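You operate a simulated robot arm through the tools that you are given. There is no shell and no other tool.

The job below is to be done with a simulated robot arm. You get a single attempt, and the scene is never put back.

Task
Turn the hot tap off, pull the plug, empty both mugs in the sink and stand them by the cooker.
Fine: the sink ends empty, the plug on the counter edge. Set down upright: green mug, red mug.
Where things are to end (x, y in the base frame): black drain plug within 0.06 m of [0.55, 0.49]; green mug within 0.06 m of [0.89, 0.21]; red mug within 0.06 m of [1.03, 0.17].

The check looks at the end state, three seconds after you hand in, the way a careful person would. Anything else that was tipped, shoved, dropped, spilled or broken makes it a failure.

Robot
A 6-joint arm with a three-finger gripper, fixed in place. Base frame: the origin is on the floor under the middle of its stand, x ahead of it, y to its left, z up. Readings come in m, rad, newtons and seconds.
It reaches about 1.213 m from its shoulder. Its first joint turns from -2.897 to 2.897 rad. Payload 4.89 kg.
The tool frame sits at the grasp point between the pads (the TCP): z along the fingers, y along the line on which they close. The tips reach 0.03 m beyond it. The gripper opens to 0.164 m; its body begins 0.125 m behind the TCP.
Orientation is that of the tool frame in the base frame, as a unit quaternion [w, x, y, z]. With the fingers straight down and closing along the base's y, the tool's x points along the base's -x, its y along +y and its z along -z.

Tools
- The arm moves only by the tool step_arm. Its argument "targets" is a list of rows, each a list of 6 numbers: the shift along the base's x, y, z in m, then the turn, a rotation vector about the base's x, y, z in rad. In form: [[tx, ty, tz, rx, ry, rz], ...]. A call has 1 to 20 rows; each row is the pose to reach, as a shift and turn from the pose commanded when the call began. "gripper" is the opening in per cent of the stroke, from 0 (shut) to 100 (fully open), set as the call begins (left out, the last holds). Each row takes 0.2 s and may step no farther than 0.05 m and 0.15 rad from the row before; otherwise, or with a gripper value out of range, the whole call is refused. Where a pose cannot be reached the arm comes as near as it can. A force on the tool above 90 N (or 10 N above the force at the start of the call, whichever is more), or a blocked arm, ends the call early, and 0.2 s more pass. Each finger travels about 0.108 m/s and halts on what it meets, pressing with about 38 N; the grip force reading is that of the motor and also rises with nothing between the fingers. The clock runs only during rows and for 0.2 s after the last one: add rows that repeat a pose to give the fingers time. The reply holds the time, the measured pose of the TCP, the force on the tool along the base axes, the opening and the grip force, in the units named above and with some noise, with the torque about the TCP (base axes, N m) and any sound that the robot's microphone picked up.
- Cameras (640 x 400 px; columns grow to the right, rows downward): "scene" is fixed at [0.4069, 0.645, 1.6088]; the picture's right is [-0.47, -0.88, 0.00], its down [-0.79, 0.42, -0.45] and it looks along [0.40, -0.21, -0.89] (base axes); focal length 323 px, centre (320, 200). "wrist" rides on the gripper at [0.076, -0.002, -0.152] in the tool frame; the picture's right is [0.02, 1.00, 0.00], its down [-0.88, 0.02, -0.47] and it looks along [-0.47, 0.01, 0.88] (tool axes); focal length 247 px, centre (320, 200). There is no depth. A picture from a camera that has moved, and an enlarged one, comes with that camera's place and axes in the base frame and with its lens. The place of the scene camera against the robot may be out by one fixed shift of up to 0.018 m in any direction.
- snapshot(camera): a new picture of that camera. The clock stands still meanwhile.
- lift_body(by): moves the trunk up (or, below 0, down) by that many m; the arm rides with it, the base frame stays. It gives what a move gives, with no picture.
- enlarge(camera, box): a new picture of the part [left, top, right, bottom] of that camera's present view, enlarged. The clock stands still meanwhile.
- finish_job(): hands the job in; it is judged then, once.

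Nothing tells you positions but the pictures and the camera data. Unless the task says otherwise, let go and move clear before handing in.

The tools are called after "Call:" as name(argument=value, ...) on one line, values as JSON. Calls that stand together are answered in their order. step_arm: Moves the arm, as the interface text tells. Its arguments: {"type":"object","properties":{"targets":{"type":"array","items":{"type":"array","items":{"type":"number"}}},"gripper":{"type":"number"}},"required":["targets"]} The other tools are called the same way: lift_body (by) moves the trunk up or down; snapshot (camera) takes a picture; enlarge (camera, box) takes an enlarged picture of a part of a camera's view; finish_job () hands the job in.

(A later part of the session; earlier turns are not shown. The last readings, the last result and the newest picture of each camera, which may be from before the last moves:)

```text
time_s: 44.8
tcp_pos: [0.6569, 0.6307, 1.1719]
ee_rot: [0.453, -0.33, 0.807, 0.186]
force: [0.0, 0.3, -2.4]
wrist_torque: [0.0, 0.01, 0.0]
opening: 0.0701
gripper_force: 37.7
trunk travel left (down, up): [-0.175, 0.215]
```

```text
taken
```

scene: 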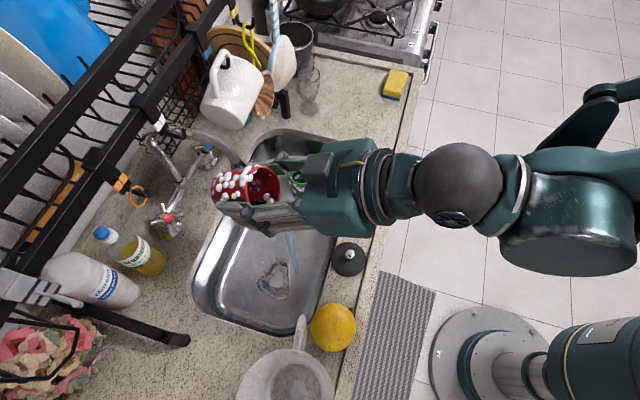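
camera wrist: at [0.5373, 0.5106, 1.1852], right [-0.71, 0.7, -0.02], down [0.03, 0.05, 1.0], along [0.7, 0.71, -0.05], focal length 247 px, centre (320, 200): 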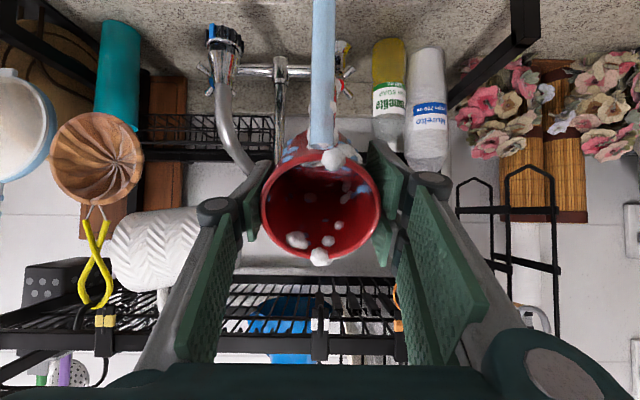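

Water is pouring into the sink as intended. I'll continue tilting well past horizontal and hold.

Call:
step_arm(targets=[[0, 0, 0, 0.08, -0.08, 0], [0, 0, 0, 0.16, -0.16, 0], [0, 0, 0, 0.25, -0.25, 0], [0, 0, 0, 0.34, -0.34, 0], [0, 0, 0, 0.43, -0.43, 0], [0, 0, 0, 0.52, -0.52, 0], [0, 0, 0, 0.61, -0.61, 0], [0, 0, 0, 0.7, -0.7, 0], [0, 0, 0, 0.7, -0.7, 0], [0, 0, 0, 0.7, -0.7, 0]])

Call:
snapshot(camera="wrist")

Call:
snapshot(camera="scene")

```text
time_s: 47.0
tcp_pos: [0.6573, 0.6313, 1.1706]
ee_rot: [0.78, -0.201, 0.496, 0.323]
force: [0.6, 1.2, -2.7]
wrist_torque: [-0.03, -0.04, -0.02]
opening: 0.0701
gripper_force: 38.1
out of reach, approached as far as the arm can: row 5
trunk travel left (down, up): [-0.175, 0.215]
```

```text
taken
camera wrist: at [0.5828, 0.5566, 1.0363], right [-0.7, 0.72, -0.01], down [-0.58, -0.56, 0.59], along [0.42, 0.42, 0.8], focal length 247 px, centre (320, 200)
```

wrist: 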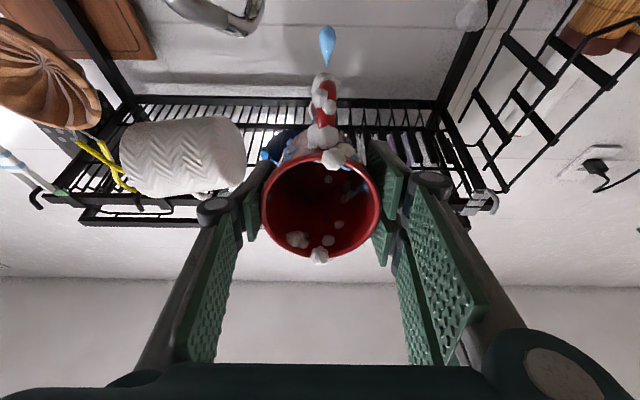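

```text
taken
```

scene: 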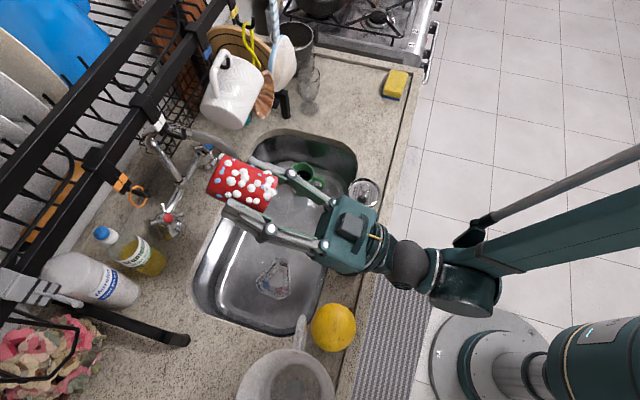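

The red mug is tipped past horizontal and only a last drop is falling. I'll hold a moment longer and then look inside.

Call:
step_arm(targets=[[0, 0, 0, 0.03, -0.03, 0], [0, 0, 0, 0.06, -0.06, 0], [0, 0, 0, 0.06, -0.06, 0], [0, 0, 0, 0.06, -0.06, 0]])

Call:
snapshot(camera="wrist")

Call:
enlarge(camera="scene", box=[180, 120, 400, 300])

```text
time_s: 48.0
tcp_pos: [0.6595, 0.6322, 1.1727]
ee_rot: [0.8, -0.188, 0.462, 0.332]
force: [-0.2, 0.7, -2.5]
wrist_torque: [-0.05, 0.02, 0.01]
opening: 0.0706
gripper_force: 38.3
trunk travel left (down, up): [-0.175, 0.215]
```

```text
taken
camera wrist: at [0.5925, 0.5663, 1.0301], right [-0.7, 0.72, -0.01], down [-0.61, -0.59, 0.52], along [0.37, 0.37, 0.85], focal length 247 px, centre (320, 200)
```

wrist: 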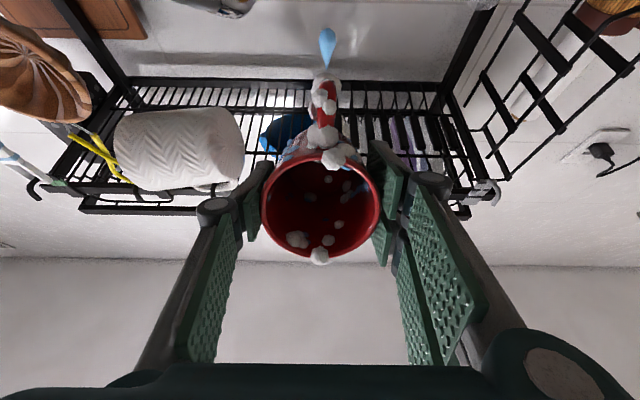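

```text
2.22 times, centred on (290, 210) of scene
camera zoom: at [0.4069, 0.645, 1.6088], right [-0.47, -0.88, 0.0], down [-0.79, 0.42, -0.45], along [0.4, -0.21, -0.89], focal length 719 px, centre (387, 178)
```

zoom: 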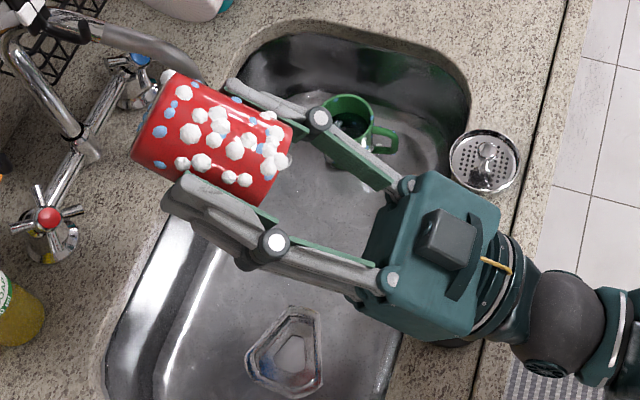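

A drop shows below the handle in both views. I'll wait a little to see whether it's still dripping before carrying the mug across the counter.

Call:
step_arm(targets=[[0, 0, 0, 0, 0, 0], [0, 0, 0, 0, 0, 0], [0, 0, 0, 0, 0, 0], [0, 0, 0, 0, 0, 0], [0, 0, 0, 0, 0, 0], [0, 0, 0, 0, 0, 0], [0, 0, 0, 0, 0, 0], [0, 0, 0, 0, 0, 0], [0, 0, 0, 0, 0, 0], [0, 0, 0, 0, 0, 0]])

Call:
snapshot(camera="wrist")

```text
time_s: 50.2
tcp_pos: [0.6595, 0.6335, 1.1745]
ee_rot: [0.8, -0.187, 0.463, 0.332]
force: [0.0, 0.4, -3.3]
wrist_torque: [-0.04, 0.0, 0.03]
opening: 0.0704
gripper_force: 38.1
trunk travel left (down, up): [-0.175, 0.215]
```

```text
taken
camera wrist: at [0.5924, 0.5662, 1.0302], right [-0.7, 0.72, -0.01], down [-0.61, -0.59, 0.52], along [0.37, 0.37, 0.85], focal length 247 px, centre (320, 200)
```

wrist: 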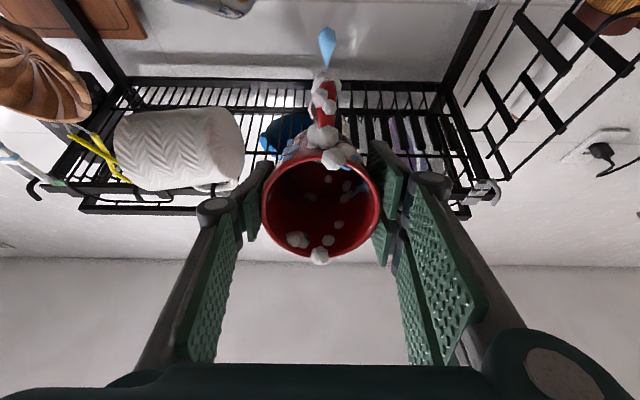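

The drop doesn't change, so it's just residual wetness at the lowest point and the mug interior looks empty. I'll bring the mug upright again while backing away from the rack hooks.

Call:
step_arm(targets=[[-0.004, -0.004, -0.0047, -0.0988, 0.0988, 0], [-0.008, -0.008, -0.0094, -0.1976, 0.1976, 0], [-0.012, -0.012, -0.0141, -0.2964, 0.2964, 0], [-0.016, -0.016, -0.0188, -0.3952, 0.3952, 0], [-0.02, -0.02, -0.0235, -0.494, 0.494, 0], [-0.024, -0.024, -0.0282, -0.5928, 0.5928, 0], [-0.028, -0.028, -0.0329, -0.6916, 0.6916, 0], [-0.032, -0.032, -0.0376, -0.7904, 0.7904, 0], [-0.036, -0.036, -0.0423, -0.8892, 0.8892, 0], [-0.04, -0.04, -0.047, -0.988, 0.988, 0], [-0.044, -0.044, -0.0517, -1.0868, 1.0868, 0], [-0.048, -0.048, -0.0564, -1.1856, 1.1856, 0], [-0.052, -0.052, -0.0611, -1.2844, 1.2844, 0], [-0.056, -0.056, -0.066, -1.3832, 1.3832, 0], [-0.0594, -0.0594, -0.07, -1.4814, 1.4814, 0]])

Call:
snapshot(camera="wrist")

Call:
snapshot(camera="scene")

```text
time_s: 53.4
tcp_pos: [0.5974, 0.5718, 1.1016]
ee_rot: [0.002, -0.38, 0.925, -0.002]
force: [-0.9, -0.8, -1.1]
wrist_torque: [0.14, -0.14, -0.04]
opening: 0.0703
gripper_force: 38.2
out of reach, approached as far as the arm can: row 4
trunk travel left (down, up): [-0.175, 0.215]
```

```text
taken
camera wrist: at [0.543, 0.5171, 1.2533], right [-0.72, 0.69, -0.01], down [0.61, 0.64, 0.47], along [0.33, 0.34, -0.88], focal length 247 px, centre (320, 200)
```

wrist: 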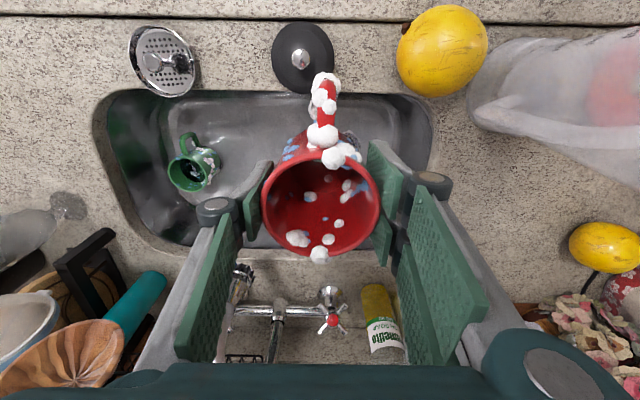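

```text
taken
```

scene: 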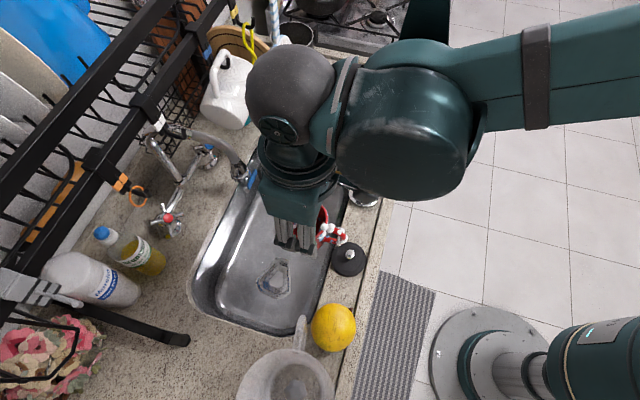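

The mug is upright again and its interior looks empty. A quick close look to confirm before carrying it.

Call:
enlarge(camera="wrist", box=[240, 60, 400, 270])

Call:
enlarge(camera="scene", box=[260, 180, 380, 290])

```text
1.90 times, centred on (320, 165) of wrist
camera zoom: at [0.543, 0.5171, 1.2533], right [-0.72, 0.69, -0.01], down [0.61, 0.64, 0.47], along [0.33, 0.34, -0.88], focal length 470 px, centre (320, 267)
```

zoom: 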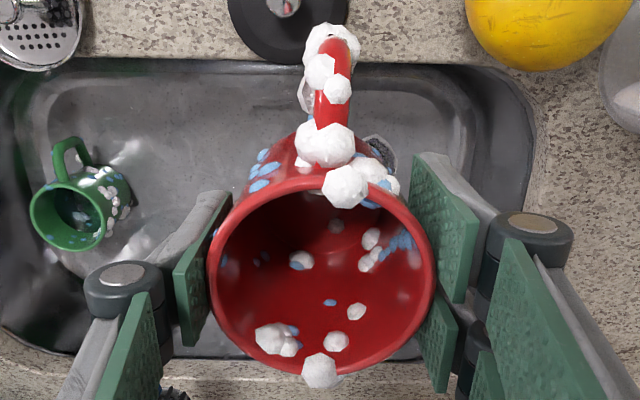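

```text
3.64 times, centred on (320, 235) of scene
camera zoom: at [0.4069, 0.645, 1.6088], right [-0.47, -0.88, 0.0], down [-0.79, 0.42, -0.45], along [0.4, -0.21, -0.89], focal length 1176 px, centre (320, 73)
```

zoom: 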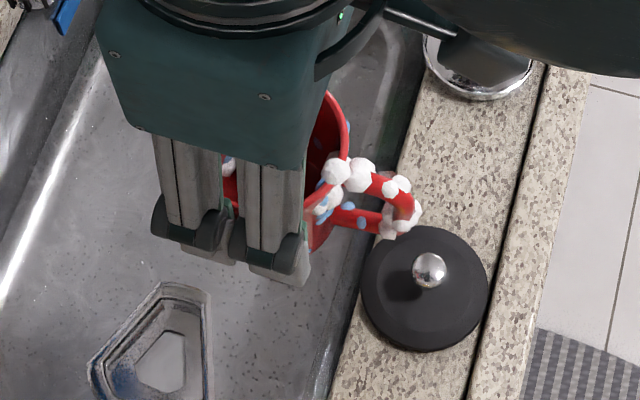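

The red mug is empty. I'll carry it along in front of the hanging things to the spot by the cooker, turning so its handle points away from the sponge.

Call:
step_arm(targets=[[0.025, -0.0345, 0, 0, 0, -0.081], [0.0478, -0.0714, 0, 0, 0, -0.162], [0.0705, -0.1083, 0, 0, 0, -0.243], [0.0968, -0.1416, 0, 0, 0, -0.324], [0.123, -0.1749, 0, 0, 0, -0.405], [0.1528, -0.2047, 0, 0, 0, -0.486], [0.1826, -0.2345, 0, 0, 0, -0.567], [0.2124, -0.2643, 0, 0, 0, -0.648], [0.2458, -0.2906, 0, 0, 0, -0.729], [0.2791, -0.3169, 0, 0, 0, -0.81], [0.3159, -0.3396, 0, 0, 0, -0.891], [0.3528, -0.3623, 0, 0, 0, -0.972], [0.3932, -0.3815, 0, 0, 0, -1.053], [0.4326, -0.4018, 0, 0, 0, -1.134]])

Call:
snapshot(camera="wrist")

Call:
snapshot(camera="scene")

```text
time_s: 56.4
tcp_pos: [1.03, 0.1701, 1.1024]
ee_rot: [0.0, 0.176, 0.984, -0.003]
force: [-1.4, 1.4, -1.5]
wrist_torque: [-0.2, -0.25, 0.02]
opening: 0.0701
gripper_force: 37.8
trunk travel left (down, up): [-0.175, 0.215]
```

```text
taken
camera wrist: at [0.9572, 0.1963, 1.2534], right [0.33, 0.95, -0.01], down [0.83, -0.28, 0.47], along [0.45, -0.16, -0.88], focal length 247 px, centre (320, 200)
```

wrist: 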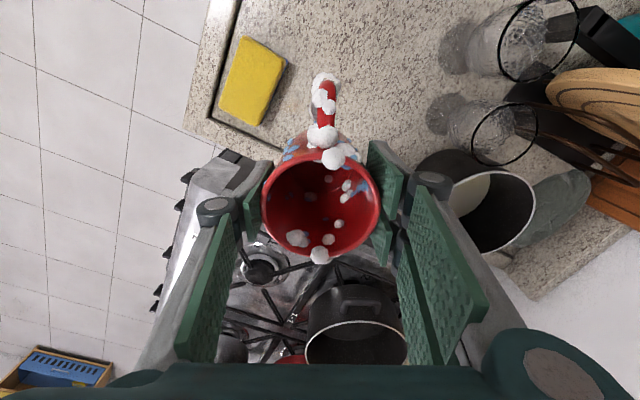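

```text
taken
```

scene: 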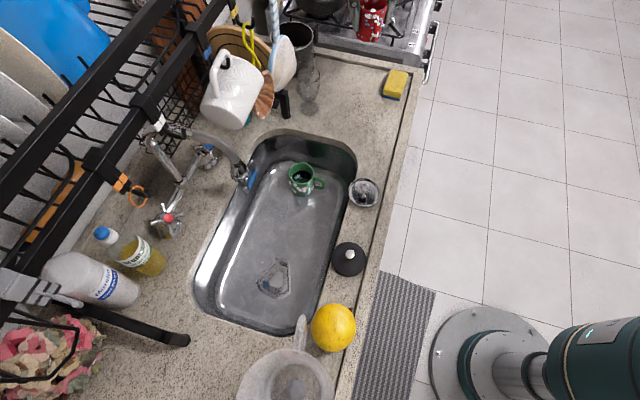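

The red mug is right over its spot. I'll lower it, with the last centimetres in small steps.

Call:
step_arm(targets=[[0, 0, -0.035, 0, 0, 0], [0, 0, -0.07, 0, 0, 0], [0, 0, -0.1, 0, 0, 0], [0, 0, -0.115, 0, 0, 0]])

Call:
snapshot(camera="wrist")

Call:
enlarge(camera="scene", box=[300, 0, 460, 120])

```text
time_s: 57.4
tcp_pos: [1.0309, 0.1691, 0.9849]
ee_rot: [0.001, 0.176, 0.984, -0.003]
force: [0.0, 0.6, -3.4]
wrist_torque: [0.0, -0.03, 0.02]
opening: 0.07
gripper_force: 37.7
trunk travel left (down, up): [-0.175, 0.215]
```

```text
taken
camera wrist: at [0.9583, 0.1951, 1.1365], right [0.33, 0.95, -0.01], down [0.83, -0.28, 0.47], along [0.45, -0.16, -0.88], focal length 247 px, centre (320, 200)
```

wrist: 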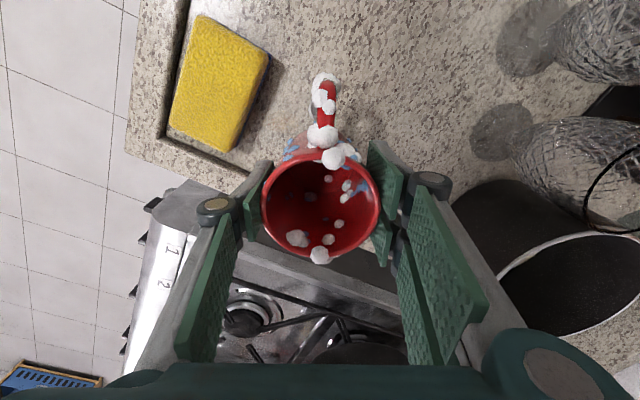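

```text
3.33 times, centred on (380, 60) of scene
camera zoom: at [0.4069, 0.645, 1.6088], right [-0.47, -0.88, 0.0], down [-0.79, 0.42, -0.45], along [0.4, -0.21, -0.89], focal length 1078 px, centre (120, 667)
```

zoom: 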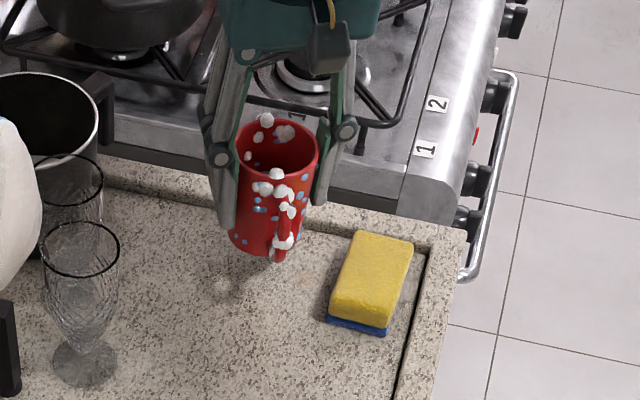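

The base will land just inside the groove at the counter's end. I'll shift 1 cm away from it for margin and lower in small steps to feel contact.

Call:
step_arm(targets=[[-0.007, 0.007, -0.003, 0, 0, 0], [-0.007, 0.007, -0.007, 0, 0, 0], [-0.007, 0.007, -0.011, 0, 0, 0]])

Call:
enlarge(camera="scene", box=[300, 0, 460, 120])

```text
time_s: 58.2
tcp_pos: [1.0237, 0.1763, 0.9762]
ee_rot: [0.0, 0.176, 0.984, -0.003]
force: [-0.4, -0.7, -2.0]
wrist_torque: [0.01, -0.03, 0.04]
opening: 0.0703
gripper_force: 37.7
trunk travel left (down, up): [-0.175, 0.215]
```

```text
3.33 times, centred on (380, 60) of scene
camera zoom: at [0.4069, 0.645, 1.6088], right [-0.47, -0.88, 0.0], down [-0.79, 0.42, -0.45], along [0.4, -0.21, -0.89], focal length 1078 px, centre (120, 667)
```

zoom: 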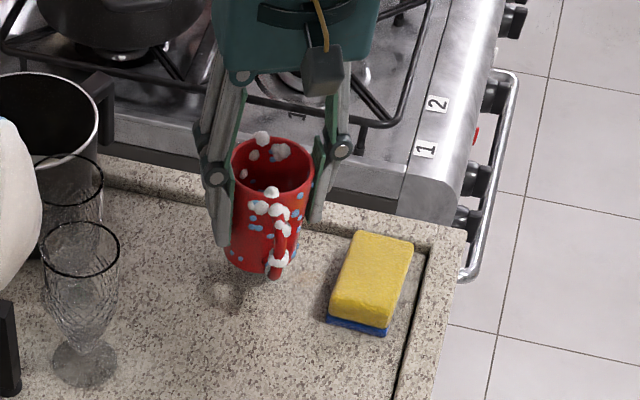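

Call:
step_arm(targets=[[0, 0, -0.003, 0, 0, 0], [0, 0, -0.006, 0, 0, 0]])

```text
time_s: 58.8
tcp_pos: [1.0228, 0.1758, 0.9695]
ee_rot: [0.001, 0.175, 0.984, -0.003]
force: [-0.4, 0.2, -2.1]
wrist_torque: [0.0, 0.0, -0.01]
opening: 0.0703
gripper_force: 37.8
trunk travel left (down, up): [-0.175, 0.215]
```

The mug is not yet touching at 0.9695; continuing down in small steps.

Call:
step_arm(targets=[[0, 0, -0.003, 0, 0, 0], [0, 0, -0.005, 0, 0, 0]])

Call:
enlarge(camera="scene", box=[330, 30, 420, 100])

```text
time_s: 59.4
tcp_pos: [1.0233, 0.1756, 0.9645]
ee_rot: [0.001, 0.175, 0.984, -0.002]
force: [-0.6, 0.1, -2.3]
wrist_torque: [-0.01, -0.04, 0.01]
opening: 0.0702
gripper_force: 37.9
trunk travel left (down, up): [-0.175, 0.215]
```

```text
5.71 times, centred on (375, 65) of scene
camera zoom: at [0.4069, 0.645, 1.6088], right [-0.47, -0.88, 0.0], down [-0.79, 0.42, -0.45], along [0.4, -0.21, -0.89], focal length 1848 px, centre (6, 971)
```

zoom: 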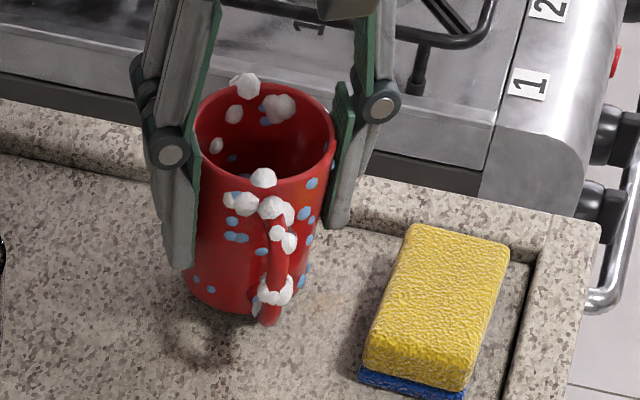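

Call:
step_arm(targets=[[0, 0, -0.0025, 0, 0, 0], [0, 0, -0.005, 0, 0, 0]])

```text
time_s: 60.0
tcp_pos: [1.0235, 0.1754, 0.9587]
ee_rot: [0.0, 0.175, 0.985, -0.003]
force: [-0.1, 0.4, -1.9]
wrist_torque: [0.0, -0.05, 0.01]
opening: 0.0704
gripper_force: 37.3
trunk travel left (down, up): [-0.175, 0.215]
```

Call:
step_arm(targets=[[0, 0, -0.0025, 0, 0, 0], [0, 0, -0.005, 0, 0, 0]])

Call:
enlarge(camera="scene", box=[330, 30, 420, 100])

```text
time_s: 60.6
tcp_pos: [1.0235, 0.1776, 0.9545]
ee_rot: [0.001, 0.175, 0.984, -0.003]
force: [1.5, 0.1, 1.5]
wrist_torque: [-0.04, -0.14, 0.01]
opening: 0.0703
gripper_force: 38.7
trunk travel left (down, up): [-0.175, 0.215]
```

```text
5.71 times, centred on (375, 65) of scene
camera zoom: at [0.4069, 0.645, 1.6088], right [-0.47, -0.88, 0.0], down [-0.79, 0.42, -0.45], along [0.4, -0.21, -0.89], focal length 1848 px, centre (6, 971)
```

zoom: 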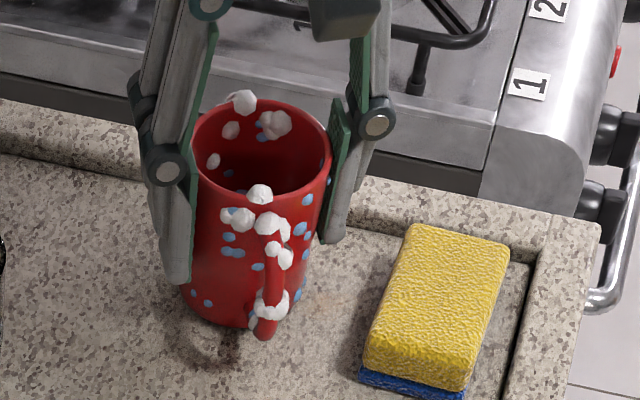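

The force just flipped sign, so contact is starting. One more small step to confirm it's seated.

Call:
step_arm(targets=[[0, 0, -0.002, 0, 0, 0], [0, 0, -0.002, 0, 0, 0]])

```text
time_s: 61.2
tcp_pos: [1.0232, 0.1761, 0.9536]
ee_rot: [0.001, 0.175, 0.985, -0.002]
force: [7.9, 3.6, 23.5]
wrist_torque: [-0.19, -0.22, 0.04]
opening: 0.0705
gripper_force: 37.4
trunk travel left (down, up): [-0.175, 0.215]
```

The mug is seated. I'll relieve the pressure slightly and open the fingers.

Call:
step_arm(targets=[[0, 0, 0.002, 0, 0, 0]])

Call:
step_arm(targets=[[0, 0, 0, 0, 0, 0], [0, 0, 0, 0, 0, 0], [0, 0, 0, 0, 0, 0]], gripper=64)

Call:
snapshot(camera="wrist")

Call:
enlarge(camera="scene", box=[300, 0, 460, 120])

```text
time_s: 61.6
tcp_pos: [1.0224, 0.1754, 0.9539]
ee_rot: [0.0, 0.175, 0.985, -0.003]
force: [2.5, 0.6, 8.4]
wrist_torque: [-0.14, -0.02, 0.05]
opening: 0.0701
gripper_force: 38.1
trunk travel left (down, up): [-0.175, 0.215]
```

```text
time_s: 62.4
tcp_pos: [1.0233, 0.1765, 0.9545]
ee_rot: [0.0, 0.175, 0.985, -0.002]
force: [0.5, -1.1, -0.1]
wrist_torque: [0.02, -0.04, -0.01]
opening: 0.1049
gripper_force: 0.1
trunk travel left (down, up): [-0.175, 0.215]
```

```text
taken
camera wrist: at [0.9506, 0.2026, 1.1059], right [0.33, 0.95, -0.01], down [0.83, -0.28, 0.47], along [0.45, -0.16, -0.88], focal length 247 px, centre (320, 200)
```

wrist: 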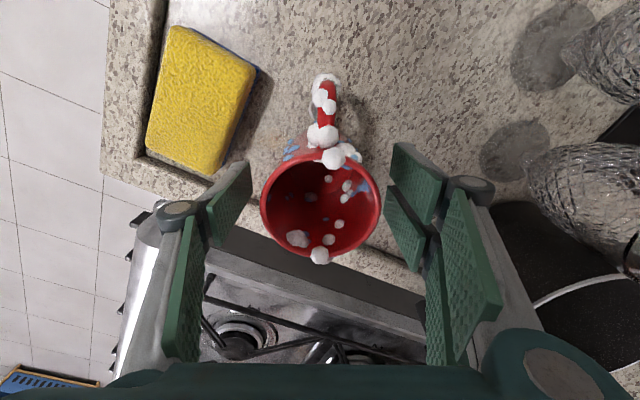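

```text
3.33 times, centred on (380, 60) of scene
camera zoom: at [0.4069, 0.645, 1.6088], right [-0.47, -0.88, 0.0], down [-0.79, 0.42, -0.45], along [0.4, -0.21, -0.89], focal length 1078 px, centre (120, 667)
```

zoom: 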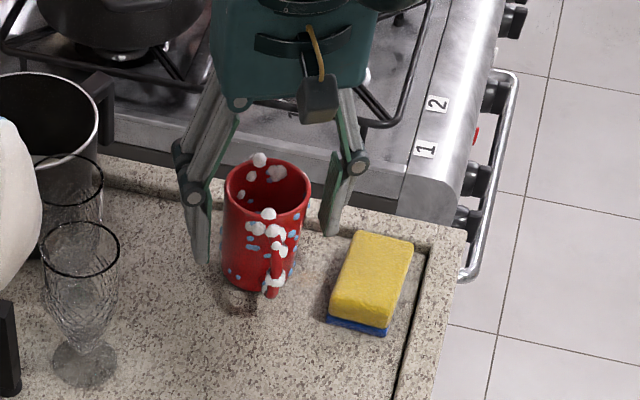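

The red mug stands on its own. I'll rise straight up, clear of it.

Call:
step_arm(targets=[[0, 0, 0.02, 0, 0, 0], [0, 0, 0.05, 0, 0, 0], [0, 0, 0.09, 0, 0, 0], [0, 0, 0.13, 0, 0, 0], [0, 0, 0.165, 0, 0, 0]])

Call:
snapshot(camera="wrist")

Call:
enlarge(camera="scene", box=[240, 0, 440, 130])

```text
time_s: 63.6
tcp_pos: [1.0257, 0.1773, 1.119]
ee_rot: [0.001, 0.175, 0.985, -0.002]
force: [0.2, 0.2, -0.1]
wrist_torque: [-0.02, 0.06, 0.01]
opening: 0.105
gripper_force: 0.1
trunk travel left (down, up): [-0.175, 0.215]
```

```text
taken
camera wrist: at [0.9517, 0.2031, 1.2712], right [0.33, 0.95, -0.01], down [0.83, -0.28, 0.47], along [0.45, -0.16, -0.88], focal length 247 px, centre (320, 200)
```

wrist: 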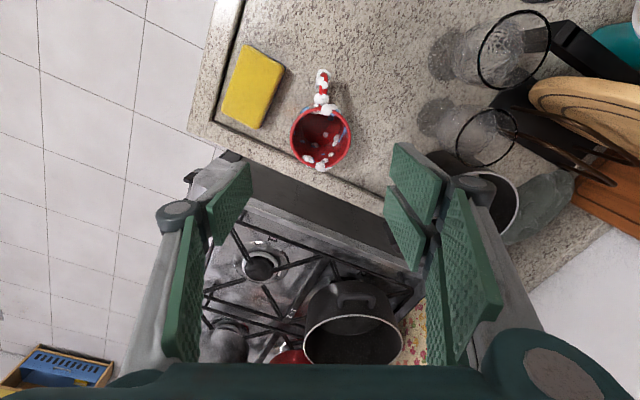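

```text
3.08 times, centred on (340, 65) of scene
camera zoom: at [0.4069, 0.645, 1.6088], right [-0.47, -0.88, 0.0], down [-0.79, 0.42, -0.45], along [0.4, -0.21, -0.89], focal length 995 px, centre (258, 615)
```

zoom: 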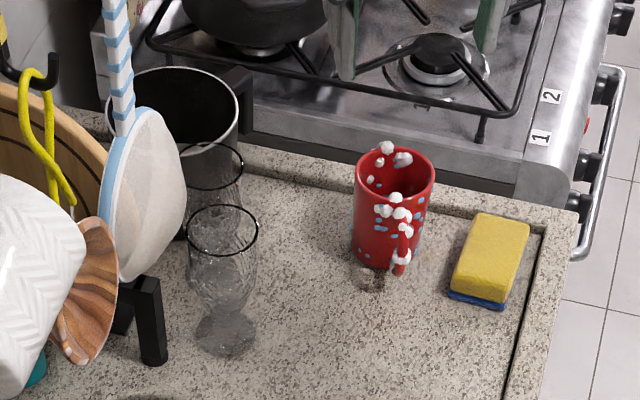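

The red mug is standing upright by the cooker. Now I'll head back in front of the hanging things towards the green mug, turning the gripper to yaw 0.

Call:
step_arm(targets=[[-0.0452, 0.0159, 0, 0, 0, 0.0436], [-0.0899, 0.0323, 0, 0, 0, 0.0872], [-0.1275, 0.0558, 0, 0, 0, 0.131], [-0.1651, 0.0793, -0.005, 0, 0, 0.174], [-0.1957, 0.1098, -0.01, 0, 0, 0.218], [-0.2262, 0.1404, -0.015, 0, 0, 0.262], [-0.2568, 0.1709, -0.02, 0, 0, 0.305], [-0.2873, 0.2015, -0.02, 0, 0, 0.353]], gripper=60)

Call:
snapshot(camera="wrist")

Call:
snapshot(camera="scene")

```text
time_s: 65.4
tcp_pos: [0.7362, 0.3763, 1.1]
ee_rot: [0.001, -0.001, 1.0, -0.003]
force: [2.3, -1.3, -0.4]
wrist_torque: [0.14, 0.23, 0.01]
opening: 0.0987
gripper_force: 0.1
trunk travel left (down, up): [-0.175, 0.215]
```

```text
taken
camera wrist: at [0.6598, 0.376, 1.2521], right [-0.02, 1.0, -0.01], down [0.88, 0.02, 0.47], along [0.47, 0.01, -0.88], focal length 247 px, centre (320, 200)
```

wrist: 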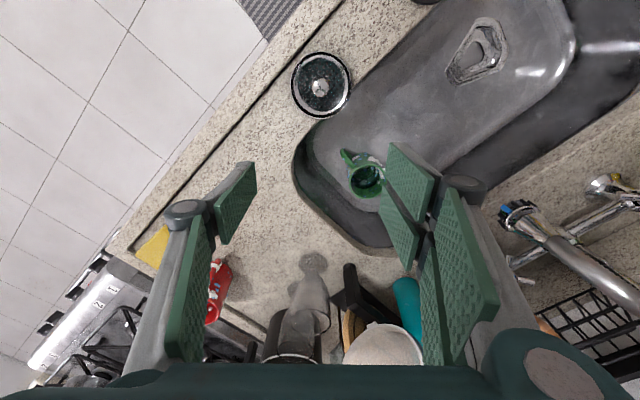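

```text
taken
```

scene: 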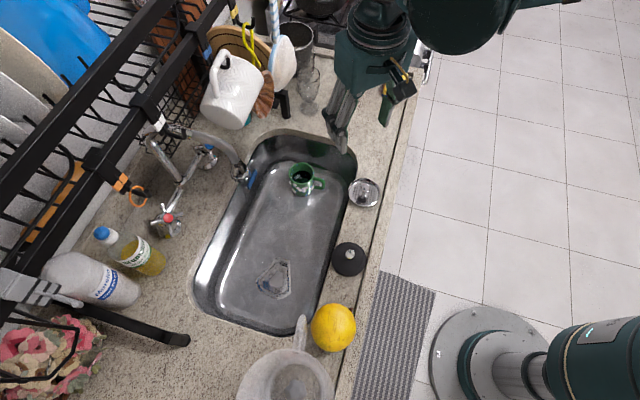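

The green mug is in view at about (0.854, 0.471). I'll zoom in for its handle direction and the gap to the sink wall.

Call:
enlarge(camera="wrist", box=[280, 110, 420, 250])

Call:
enlarge(camera="scene", box=[250, 120, 370, 220])

```text
2.86 times, centred on (350, 180) of wrist
camera zoom: at [0.6598, 0.376, 1.2521], right [-0.02, 1.0, -0.01], down [0.88, 0.02, 0.47], along [0.47, 0.01, -0.88], focal length 706 px, centre (234, 257)
```

zoom: 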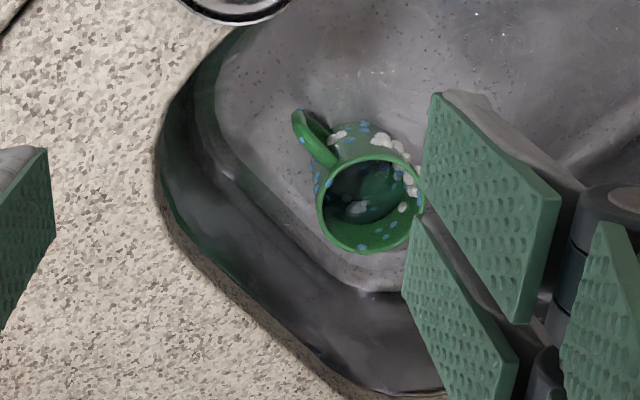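

```text
4.00 times, centred on (310, 170) of scene
camera zoom: at [0.4069, 0.645, 1.6088], right [-0.47, -0.88, 0.0], down [-0.79, 0.42, -0.45], along [0.4, -0.21, -0.89], focal length 1294 px, centre (360, 320)
```

zoom: 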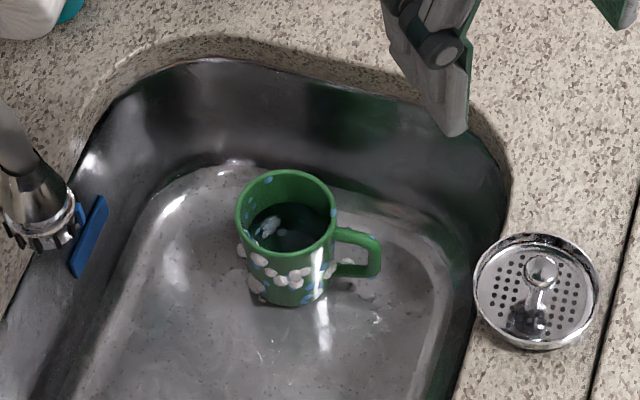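

There is about 2–3 cm of room for the single finger beside the mug at this yaw. I'll come in tilted about 25° from the robot side, so the wrist stays clear of the hanging mug and ladle, and stop just above the rim.

Call:
step_arm(targets=[[0.01, 0.02, -0.035, 0, -0.109, 0], [0.02, 0.04, -0.07, 0, -0.218, 0], [0.034, 0.064, -0.105, 0, -0.327, 0], [0.048, 0.08, -0.145, 0, -0.436, 0], [0.064, 0.0927, -0.19, 0, -0.436, 0], [0.081, 0.0927, -0.231, 0, -0.436, 0]])

Call:
snapshot(camera="wrist")

Call:
snapshot(camera="scene")

```text
time_s: 66.8
tcp_pos: [0.8173, 0.4704, 0.8686]
ee_rot: [0.217, 0.001, 0.976, -0.003]
force: [-1.2, 0.0, 0.7]
wrist_torque: [0.13, -0.11, 0.06]
opening: 0.0986
gripper_force: 0.0
trunk travel left (down, up): [-0.175, 0.215]
```

```text
taken
camera wrist: at [0.683, 0.4701, 0.9736], right [-0.02, 1.0, -0.01], down [0.6, 0.02, 0.8], along [0.8, 0.01, -0.6], focal length 247 px, centre (320, 200)
```

wrist: 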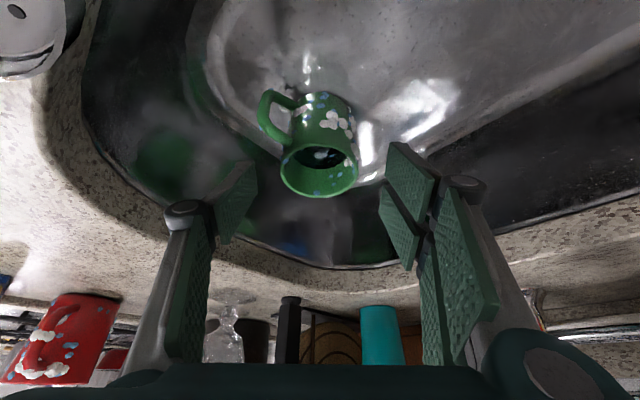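

```text
taken
```

scene: 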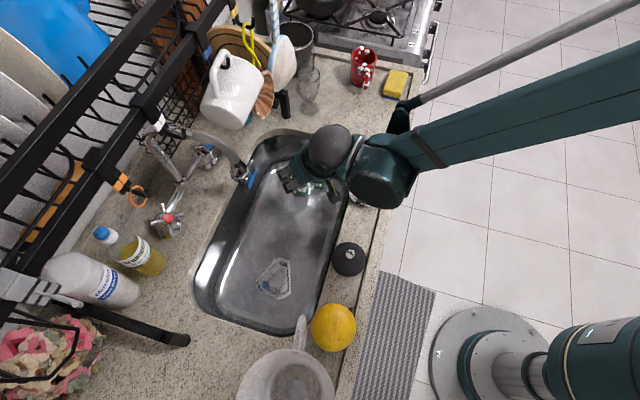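

The mug is centred between the fingers. I'll advance along the finger axis to straddle it.

Call:
step_arm(targets=[[0.013, 0.0005, -0.027, 0, 0, 0], [0.0255, 0.0005, -0.0545, 0, 0, 0], [0.038, 0.0005, -0.0815, 0, 0, 0]])

Call:
snapshot(camera="wrist")

Call:
enlarge(camera="scene", box=[230, 100, 430, 230])

```text
time_s: 67.6
tcp_pos: [0.8545, 0.471, 0.7881]
ee_rot: [0.217, 0.001, 0.976, -0.003]
force: [-0.2, -0.9, 0.5]
wrist_torque: [0.12, -0.13, 0.04]
opening: 0.0986
gripper_force: 0.1
trunk travel left (down, up): [-0.175, 0.215]
```

```text
taken
camera wrist: at [0.721, 0.4708, 0.8926], right [-0.02, 1.0, -0.01], down [0.6, 0.02, 0.8], along [0.8, 0.0, -0.6], focal length 247 px, centre (320, 200)
```

wrist: 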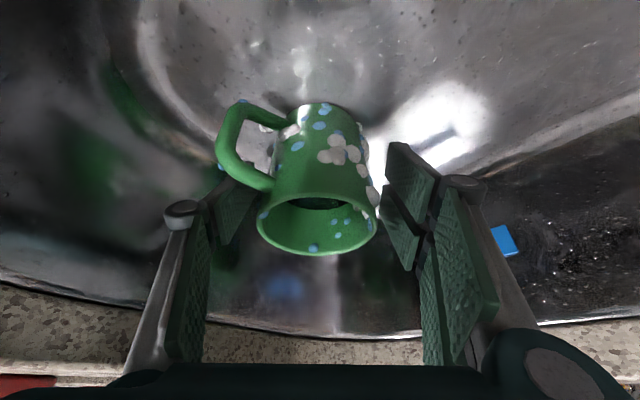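

```text
3.08 times, centred on (330, 165) of scene
camera zoom: at [0.4069, 0.645, 1.6088], right [-0.47, -0.88, 0.0], down [-0.79, 0.42, -0.45], along [0.4, -0.21, -0.89], focal length 995 px, centre (289, 308)
```

zoom: 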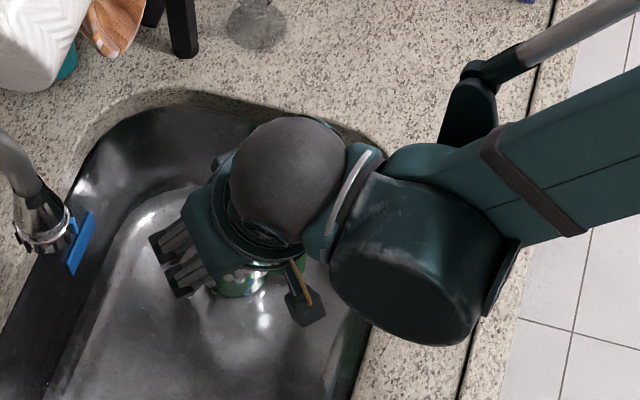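

The fingers straddle the mug below the rim, with the handle just in front of the single finger. Closing now.

Call:
step_arm(targets=[[0, 0, 0, 0, 0, 0], [0, 0, 0, 0, 0, 0], [0, 0, 0, 0, 0, 0], [0, 0, 0, 0, 0, 0]], gripper=0)

Call:
snapshot(camera="wrist")

```text
time_s: 68.6
tcp_pos: [0.8551, 0.4712, 0.787]
ee_rot: [0.217, 0.0, 0.976, -0.002]
force: [-0.5, -0.6, -0.6]
wrist_torque: [-0.03, 0.0, -0.01]
opening: 0.0702
gripper_force: 38.6
trunk travel left (down, up): [-0.175, 0.215]
```

```text
taken
camera wrist: at [0.7215, 0.4712, 0.8921], right [-0.02, 1.0, -0.01], down [0.6, 0.02, 0.8], along [0.8, 0.0, -0.6], focal length 247 px, centre (320, 200)
```

wrist: 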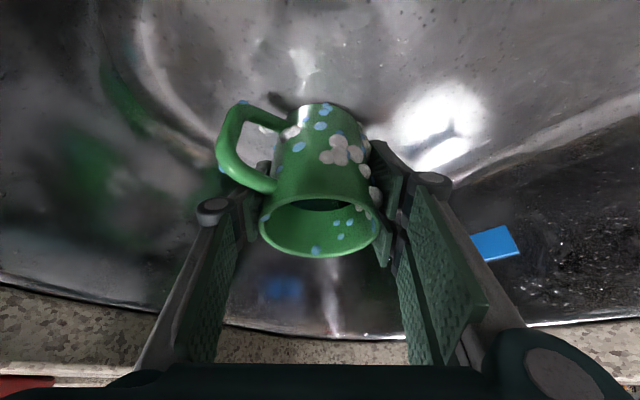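

The green mug is firmly gripped at 7 cm. I'll lift it out, drawing it forward and left so the wrist stays clear of the hanging things, keeping it level.

Call:
step_arm(targets=[[-0.0035, 0.0035, 0.035, 0, 0, 0], [-0.0141, 0, 0.07, 0, 0, 0], [-0.0297, -0.0014, 0.11, 0, 0, 0], [-0.0566, -0.0071, 0.145, 0, 0, 0], [-0.0849, -0.0071, 0.18, 0, 0, 0], [-0.1167, -0.0035, 0.213, 0, 0, 0], [-0.1485, 0.0141, 0.245, 0, 0, 0], [-0.1732, 0.0389, 0.275, 0, 0, 0], [-0.198, 0.0636, 0.3, 0, 0, 0], [-0.2227, 0.0884, 0.32, 0, 0, 0]])

Call:
snapshot(camera="wrist")

Call:
snapshot(camera="scene")

```text
time_s: 70.8
tcp_pos: [0.6334, 0.5568, 1.1066]
ee_rot: [0.216, 0.001, 0.976, -0.003]
force: [0.7, -0.2, -3.3]
wrist_torque: [0.06, 0.11, -0.01]
opening: 0.0708
gripper_force: 38.1
trunk travel left (down, up): [-0.175, 0.215]
```

```text
taken
camera wrist: at [0.4995, 0.558, 1.2114], right [-0.02, 1.0, -0.01], down [0.6, 0.02, 0.8], along [0.8, 0.0, -0.6], focal length 247 px, centre (320, 200)
```

wrist: 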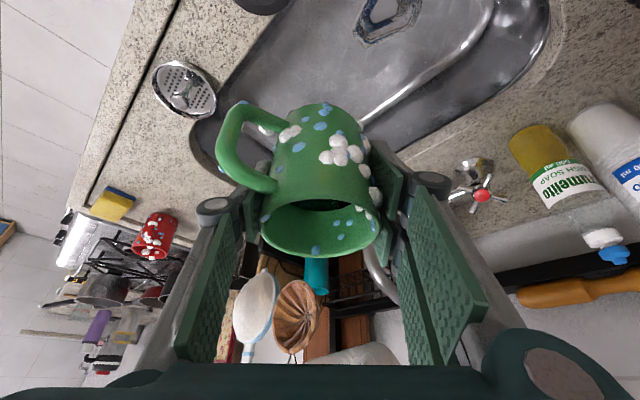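

```text
taken
```

scene: 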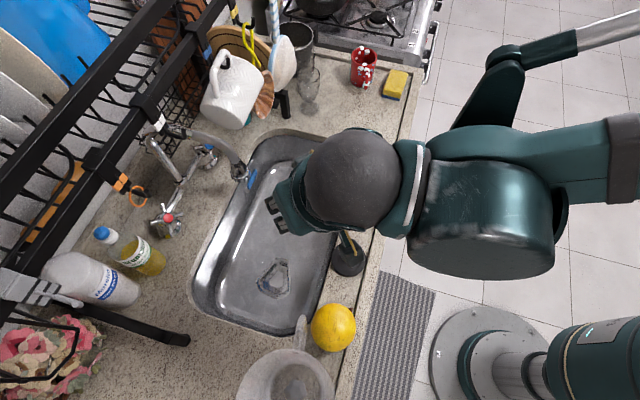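

The green mug is out and level. I'll swing the gripper square to the counter and rise to a pouring height over the middle of the sink.

Call:
step_arm(targets=[[-0.002, 0.011, 0.024, 0, 0, 0.131], [-0.004, 0.022, 0.048, 0, 0, 0.262], [-0.006, 0.033, 0.072, 0, 0, 0.393], [-0.008, 0.044, 0.096, 0, 0, 0.524], [-0.0095, 0.055, 0.12, 0, 0, 0.655], [-0.011, 0.0653, 0.143, 0, 0, 0.785]])

Call:
snapshot(camera="scene")

Call:
snapshot(camera="wrist")

```text
time_s: 72.2
tcp_pos: [0.6226, 0.6242, 1.2502]
ee_rot: [0.202, -0.373, 0.902, 0.081]
force: [0.8, 0.1, -3.3]
wrist_torque: [-0.01, 0.02, -0.03]
opening: 0.0705
gripper_force: 38.2
trunk travel left (down, up): [-0.175, 0.215]
```

```text
taken
```

scene: 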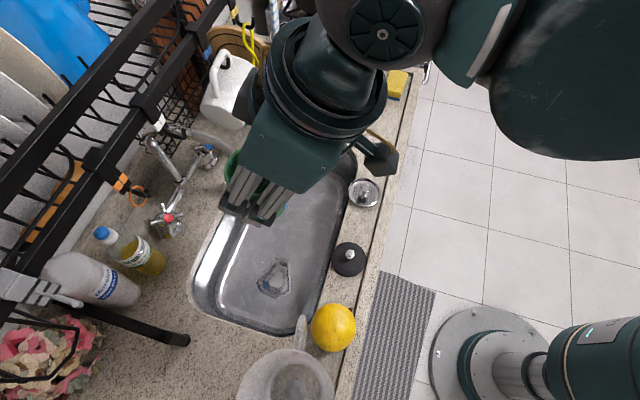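

```text
taken
camera wrist: at [0.5275, 0.5292, 1.355], right [-0.72, 0.69, -0.01], down [0.41, 0.44, 0.8], along [0.56, 0.57, -0.6], focal length 247 px, centre (320, 200)
```

wrist: 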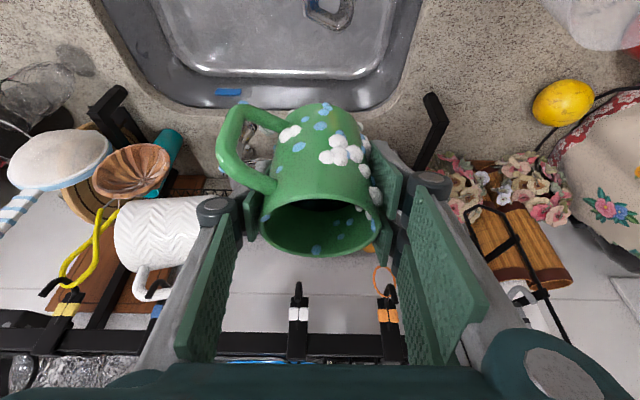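

The green mug is level over the sink at a good height, with the rack hooks clear behind it. I'll begin pouring.

Call:
step_arm(targets=[[0, 0, 0, 0.09, -0.09, 0], [0, 0, 0, 0.18, -0.18, 0], [0, 0, 0, 0.27, -0.27, 0], [0, 0, 0, 0.36, -0.36, 0], [0, 0, 0, 0.45, -0.45, 0], [0, 0, 0, 0.54, -0.54, 0], [0, 0, 0, 0.63, -0.63, 0], [0, 0, 0, 0.72, -0.72, 0]])

Call:
snapshot(camera="scene")

Call:
snapshot(camera="wrist")

```text
time_s: 74.0
tcp_pos: [0.6208, 0.6248, 1.2494]
ee_rot: [0.616, -0.284, 0.69, 0.253]
force: [-1.4, -1.1, -2.2]
wrist_torque: [-0.07, 0.06, -0.03]
opening: 0.0705
gripper_force: 37.2
trunk travel left (down, up): [-0.175, 0.215]
```

```text
taken
```

scene: 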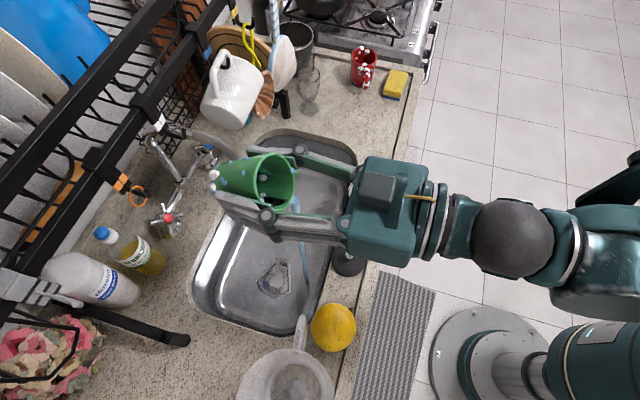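

```text
taken
camera wrist: at [0.5079, 0.5112, 1.1909], right [-0.7, 0.71, -0.02], down [-0.28, -0.25, 0.93], along [0.65, 0.66, 0.37], focal length 247 px, centre (320, 200)
```

wrist: 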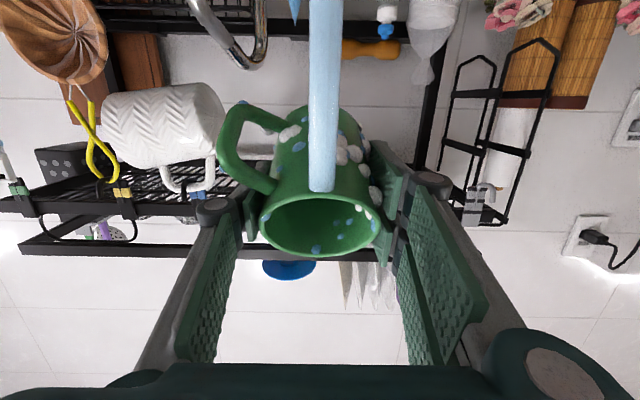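

The water is streaming into the sink basin. I'll continue tilting past horizontal.

Call:
step_arm(targets=[[0.003, 0.003, 0, 0.08, -0.08, 0], [0.006, 0.006, 0, 0.16, -0.16, 0], [0.006, 0.006, 0, 0.24, -0.24, 0], [0.006, 0.006, 0, 0.32, -0.32, 0], [0.006, 0.006, 0, 0.4, -0.4, 0], [0.006, 0.006, 0, 0.48, -0.48, 0], [0.006, 0.006, 0, 0.56, -0.56, 0], [0.006, 0.006, 0, 0.64, -0.64, 0], [0.006, 0.006, 0, 0.64, -0.64, 0]])

Call:
snapshot(camera="scene")

Call:
snapshot(camera="wrist")

```text
time_s: 76.0
tcp_pos: [0.6307, 0.6309, 1.2478]
ee_rot: [0.834, -0.066, 0.391, 0.384]
force: [2.6, 1.3, -4.8]
wrist_torque: [0.22, -0.45, 0.08]
opening: 0.0707
gripper_force: 37.9
out of reach, approached as far as the arm can: row 2, 3, 4, 5, 6, 7, 8, 9
trunk travel left (down, up): [-0.175, 0.215]
```

```text
taken
```

scene: 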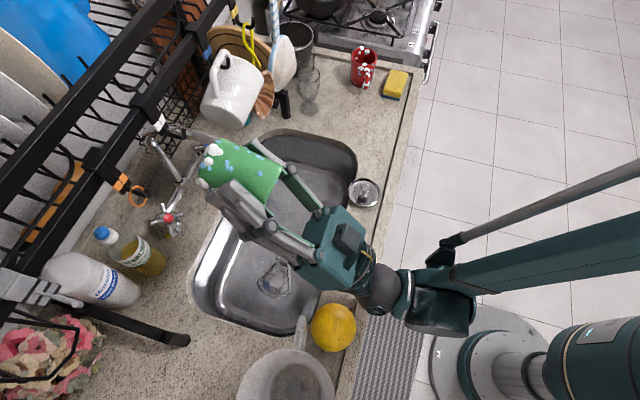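

```text
taken
camera wrist: at [0.5711, 0.6119, 1.089], right [-0.68, 0.71, 0.17], down [-0.65, -0.7, 0.3], along [0.33, 0.09, 0.94], focal length 247 px, centre (320, 200)
```

wrist: 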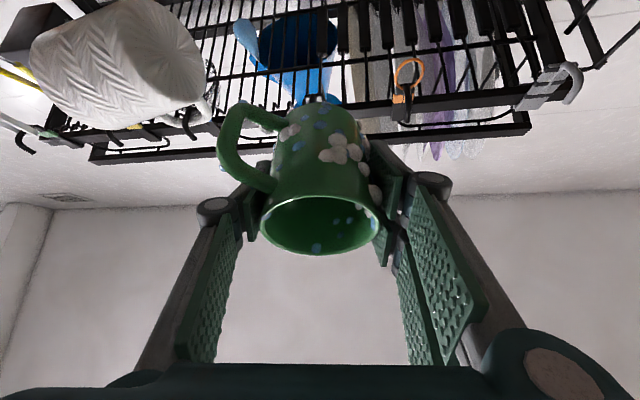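

The green mug is now tilted about 109° with no more stream visible. I'll hold briefly to let it finish draining.

Call:
step_arm(targets=[[0, 0, 0, 0, 0, 0], [0, 0, 0, 0, 0, 0], [0, 0, 0, 0, 0, 0], [0, 0, 0, 0, 0, 0], [0, 0, 0, 0, 0, 0], [0, 0, 0, 0, 0, 0]])

Call:
snapshot(camera="wrist")

Call:
enlarge(camera="scene", box=[180, 110, 420, 340])

```text
time_s: 77.4
tcp_pos: [0.6279, 0.6302, 1.2496]
ee_rot: [0.834, -0.067, 0.391, 0.384]
force: [0.3, -1.0, -3.0]
wrist_torque: [-0.01, 0.02, 0.0]
opening: 0.0704
gripper_force: 38.3
trunk travel left (down, up): [-0.175, 0.215]
```

```text
taken
camera wrist: at [0.5687, 0.6111, 1.0906], right [-0.68, 0.71, 0.17], down [-0.65, -0.7, 0.3], along [0.33, 0.09, 0.94], focal length 247 px, centre (320, 200)
```

wrist: 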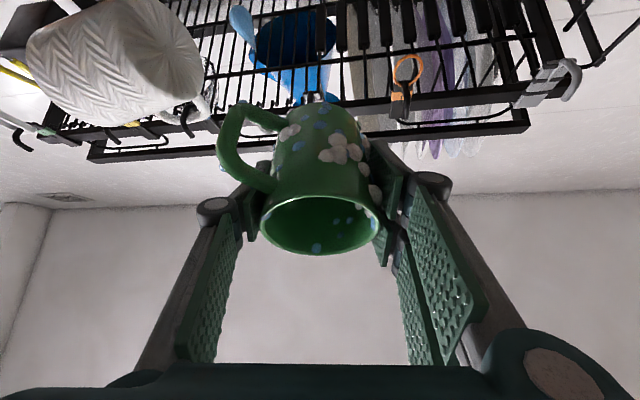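

```text
1.74 times, centred on (300, 225) of scene
camera zoom: at [0.4069, 0.645, 1.6088], right [-0.47, -0.88, 0.0], down [-0.79, 0.42, -0.45], along [0.4, -0.21, -0.89], focal length 562 px, centre (355, 156)
```

zoom: 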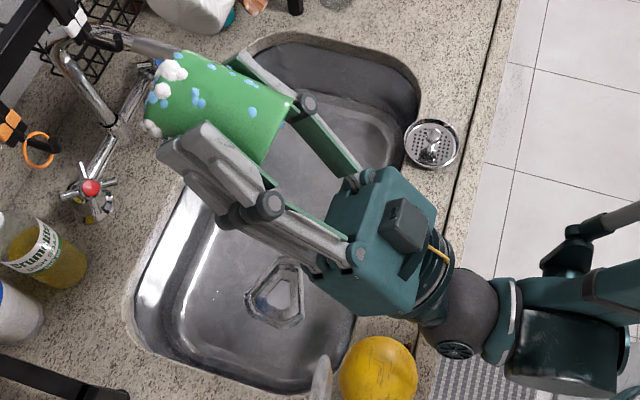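

The green mug has drained. I'll bring it upright again along the same tilt axis, easing back from the rack.

Call:
step_arm(targets=[[-0.002, -0.002, 0, -0.0971, 0.0971, 0], [-0.004, -0.004, 0, -0.1942, 0.1942, 0], [-0.006, -0.006, 0, -0.2913, 0.2913, 0], [-0.008, -0.008, 0, -0.3884, 0.3884, 0], [-0.01, -0.01, -0.005, -0.4855, 0.4855, 0], [-0.012, -0.012, -0.015, -0.5826, 0.5826, 0], [-0.014, -0.014, -0.025, -0.6797, 0.6797, 0], [-0.017, -0.017, -0.035, -0.7768, 0.7768, 0], [-0.02, -0.02, -0.05, -0.8739, 0.8739, 0], [-0.023, -0.023, -0.065, -0.971, 0.971, 0], [-0.026, -0.026, -0.08, -1.0681, 1.0681, 0], [-0.029, -0.029, -0.095, -1.1652, 1.1652, 0], [-0.032, -0.032, -0.11, -1.2623, 1.2623, 0], [-0.035, -0.035, -0.12, -1.3594, 1.3594, 0]])

Call:
snapshot(camera="wrist")

Call:
snapshot(camera="scene")

```text
time_s: 80.4
tcp_pos: [0.5924, 0.5949, 1.1297]
ee_rot: [0.211, -0.299, 0.93, 0.032]
force: [-0.4, -1.3, -2.3]
wrist_torque: [0.07, -0.03, 0.06]
opening: 0.0709
gripper_force: 38.1
trunk travel left (down, up): [-0.175, 0.215]
```

```text
taken
camera wrist: at [0.4797, 0.5242, 1.2361], right [-0.59, 0.81, -0.08], down [0.46, 0.41, 0.79], along [0.67, 0.43, -0.61], focal length 247 px, centre (320, 200)
```

wrist: 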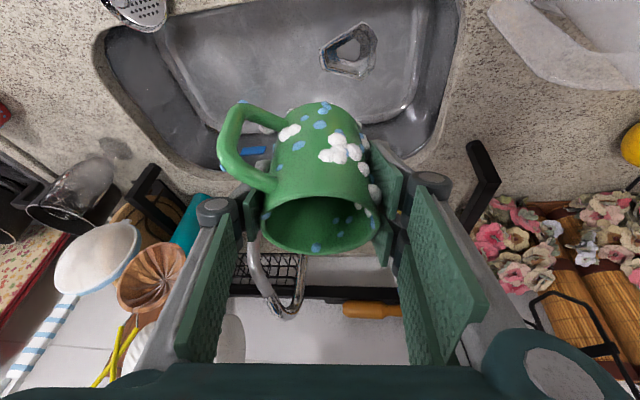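

```text
taken
```

scene: 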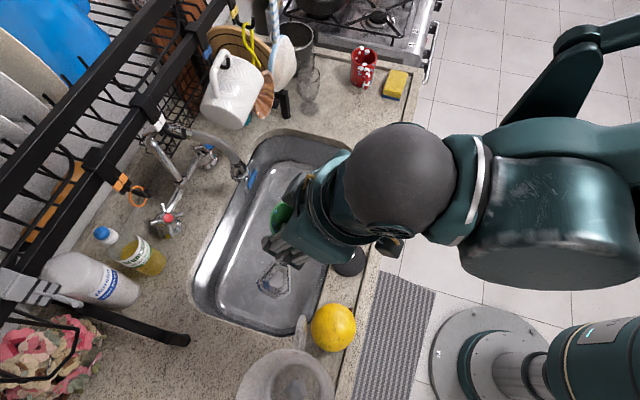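

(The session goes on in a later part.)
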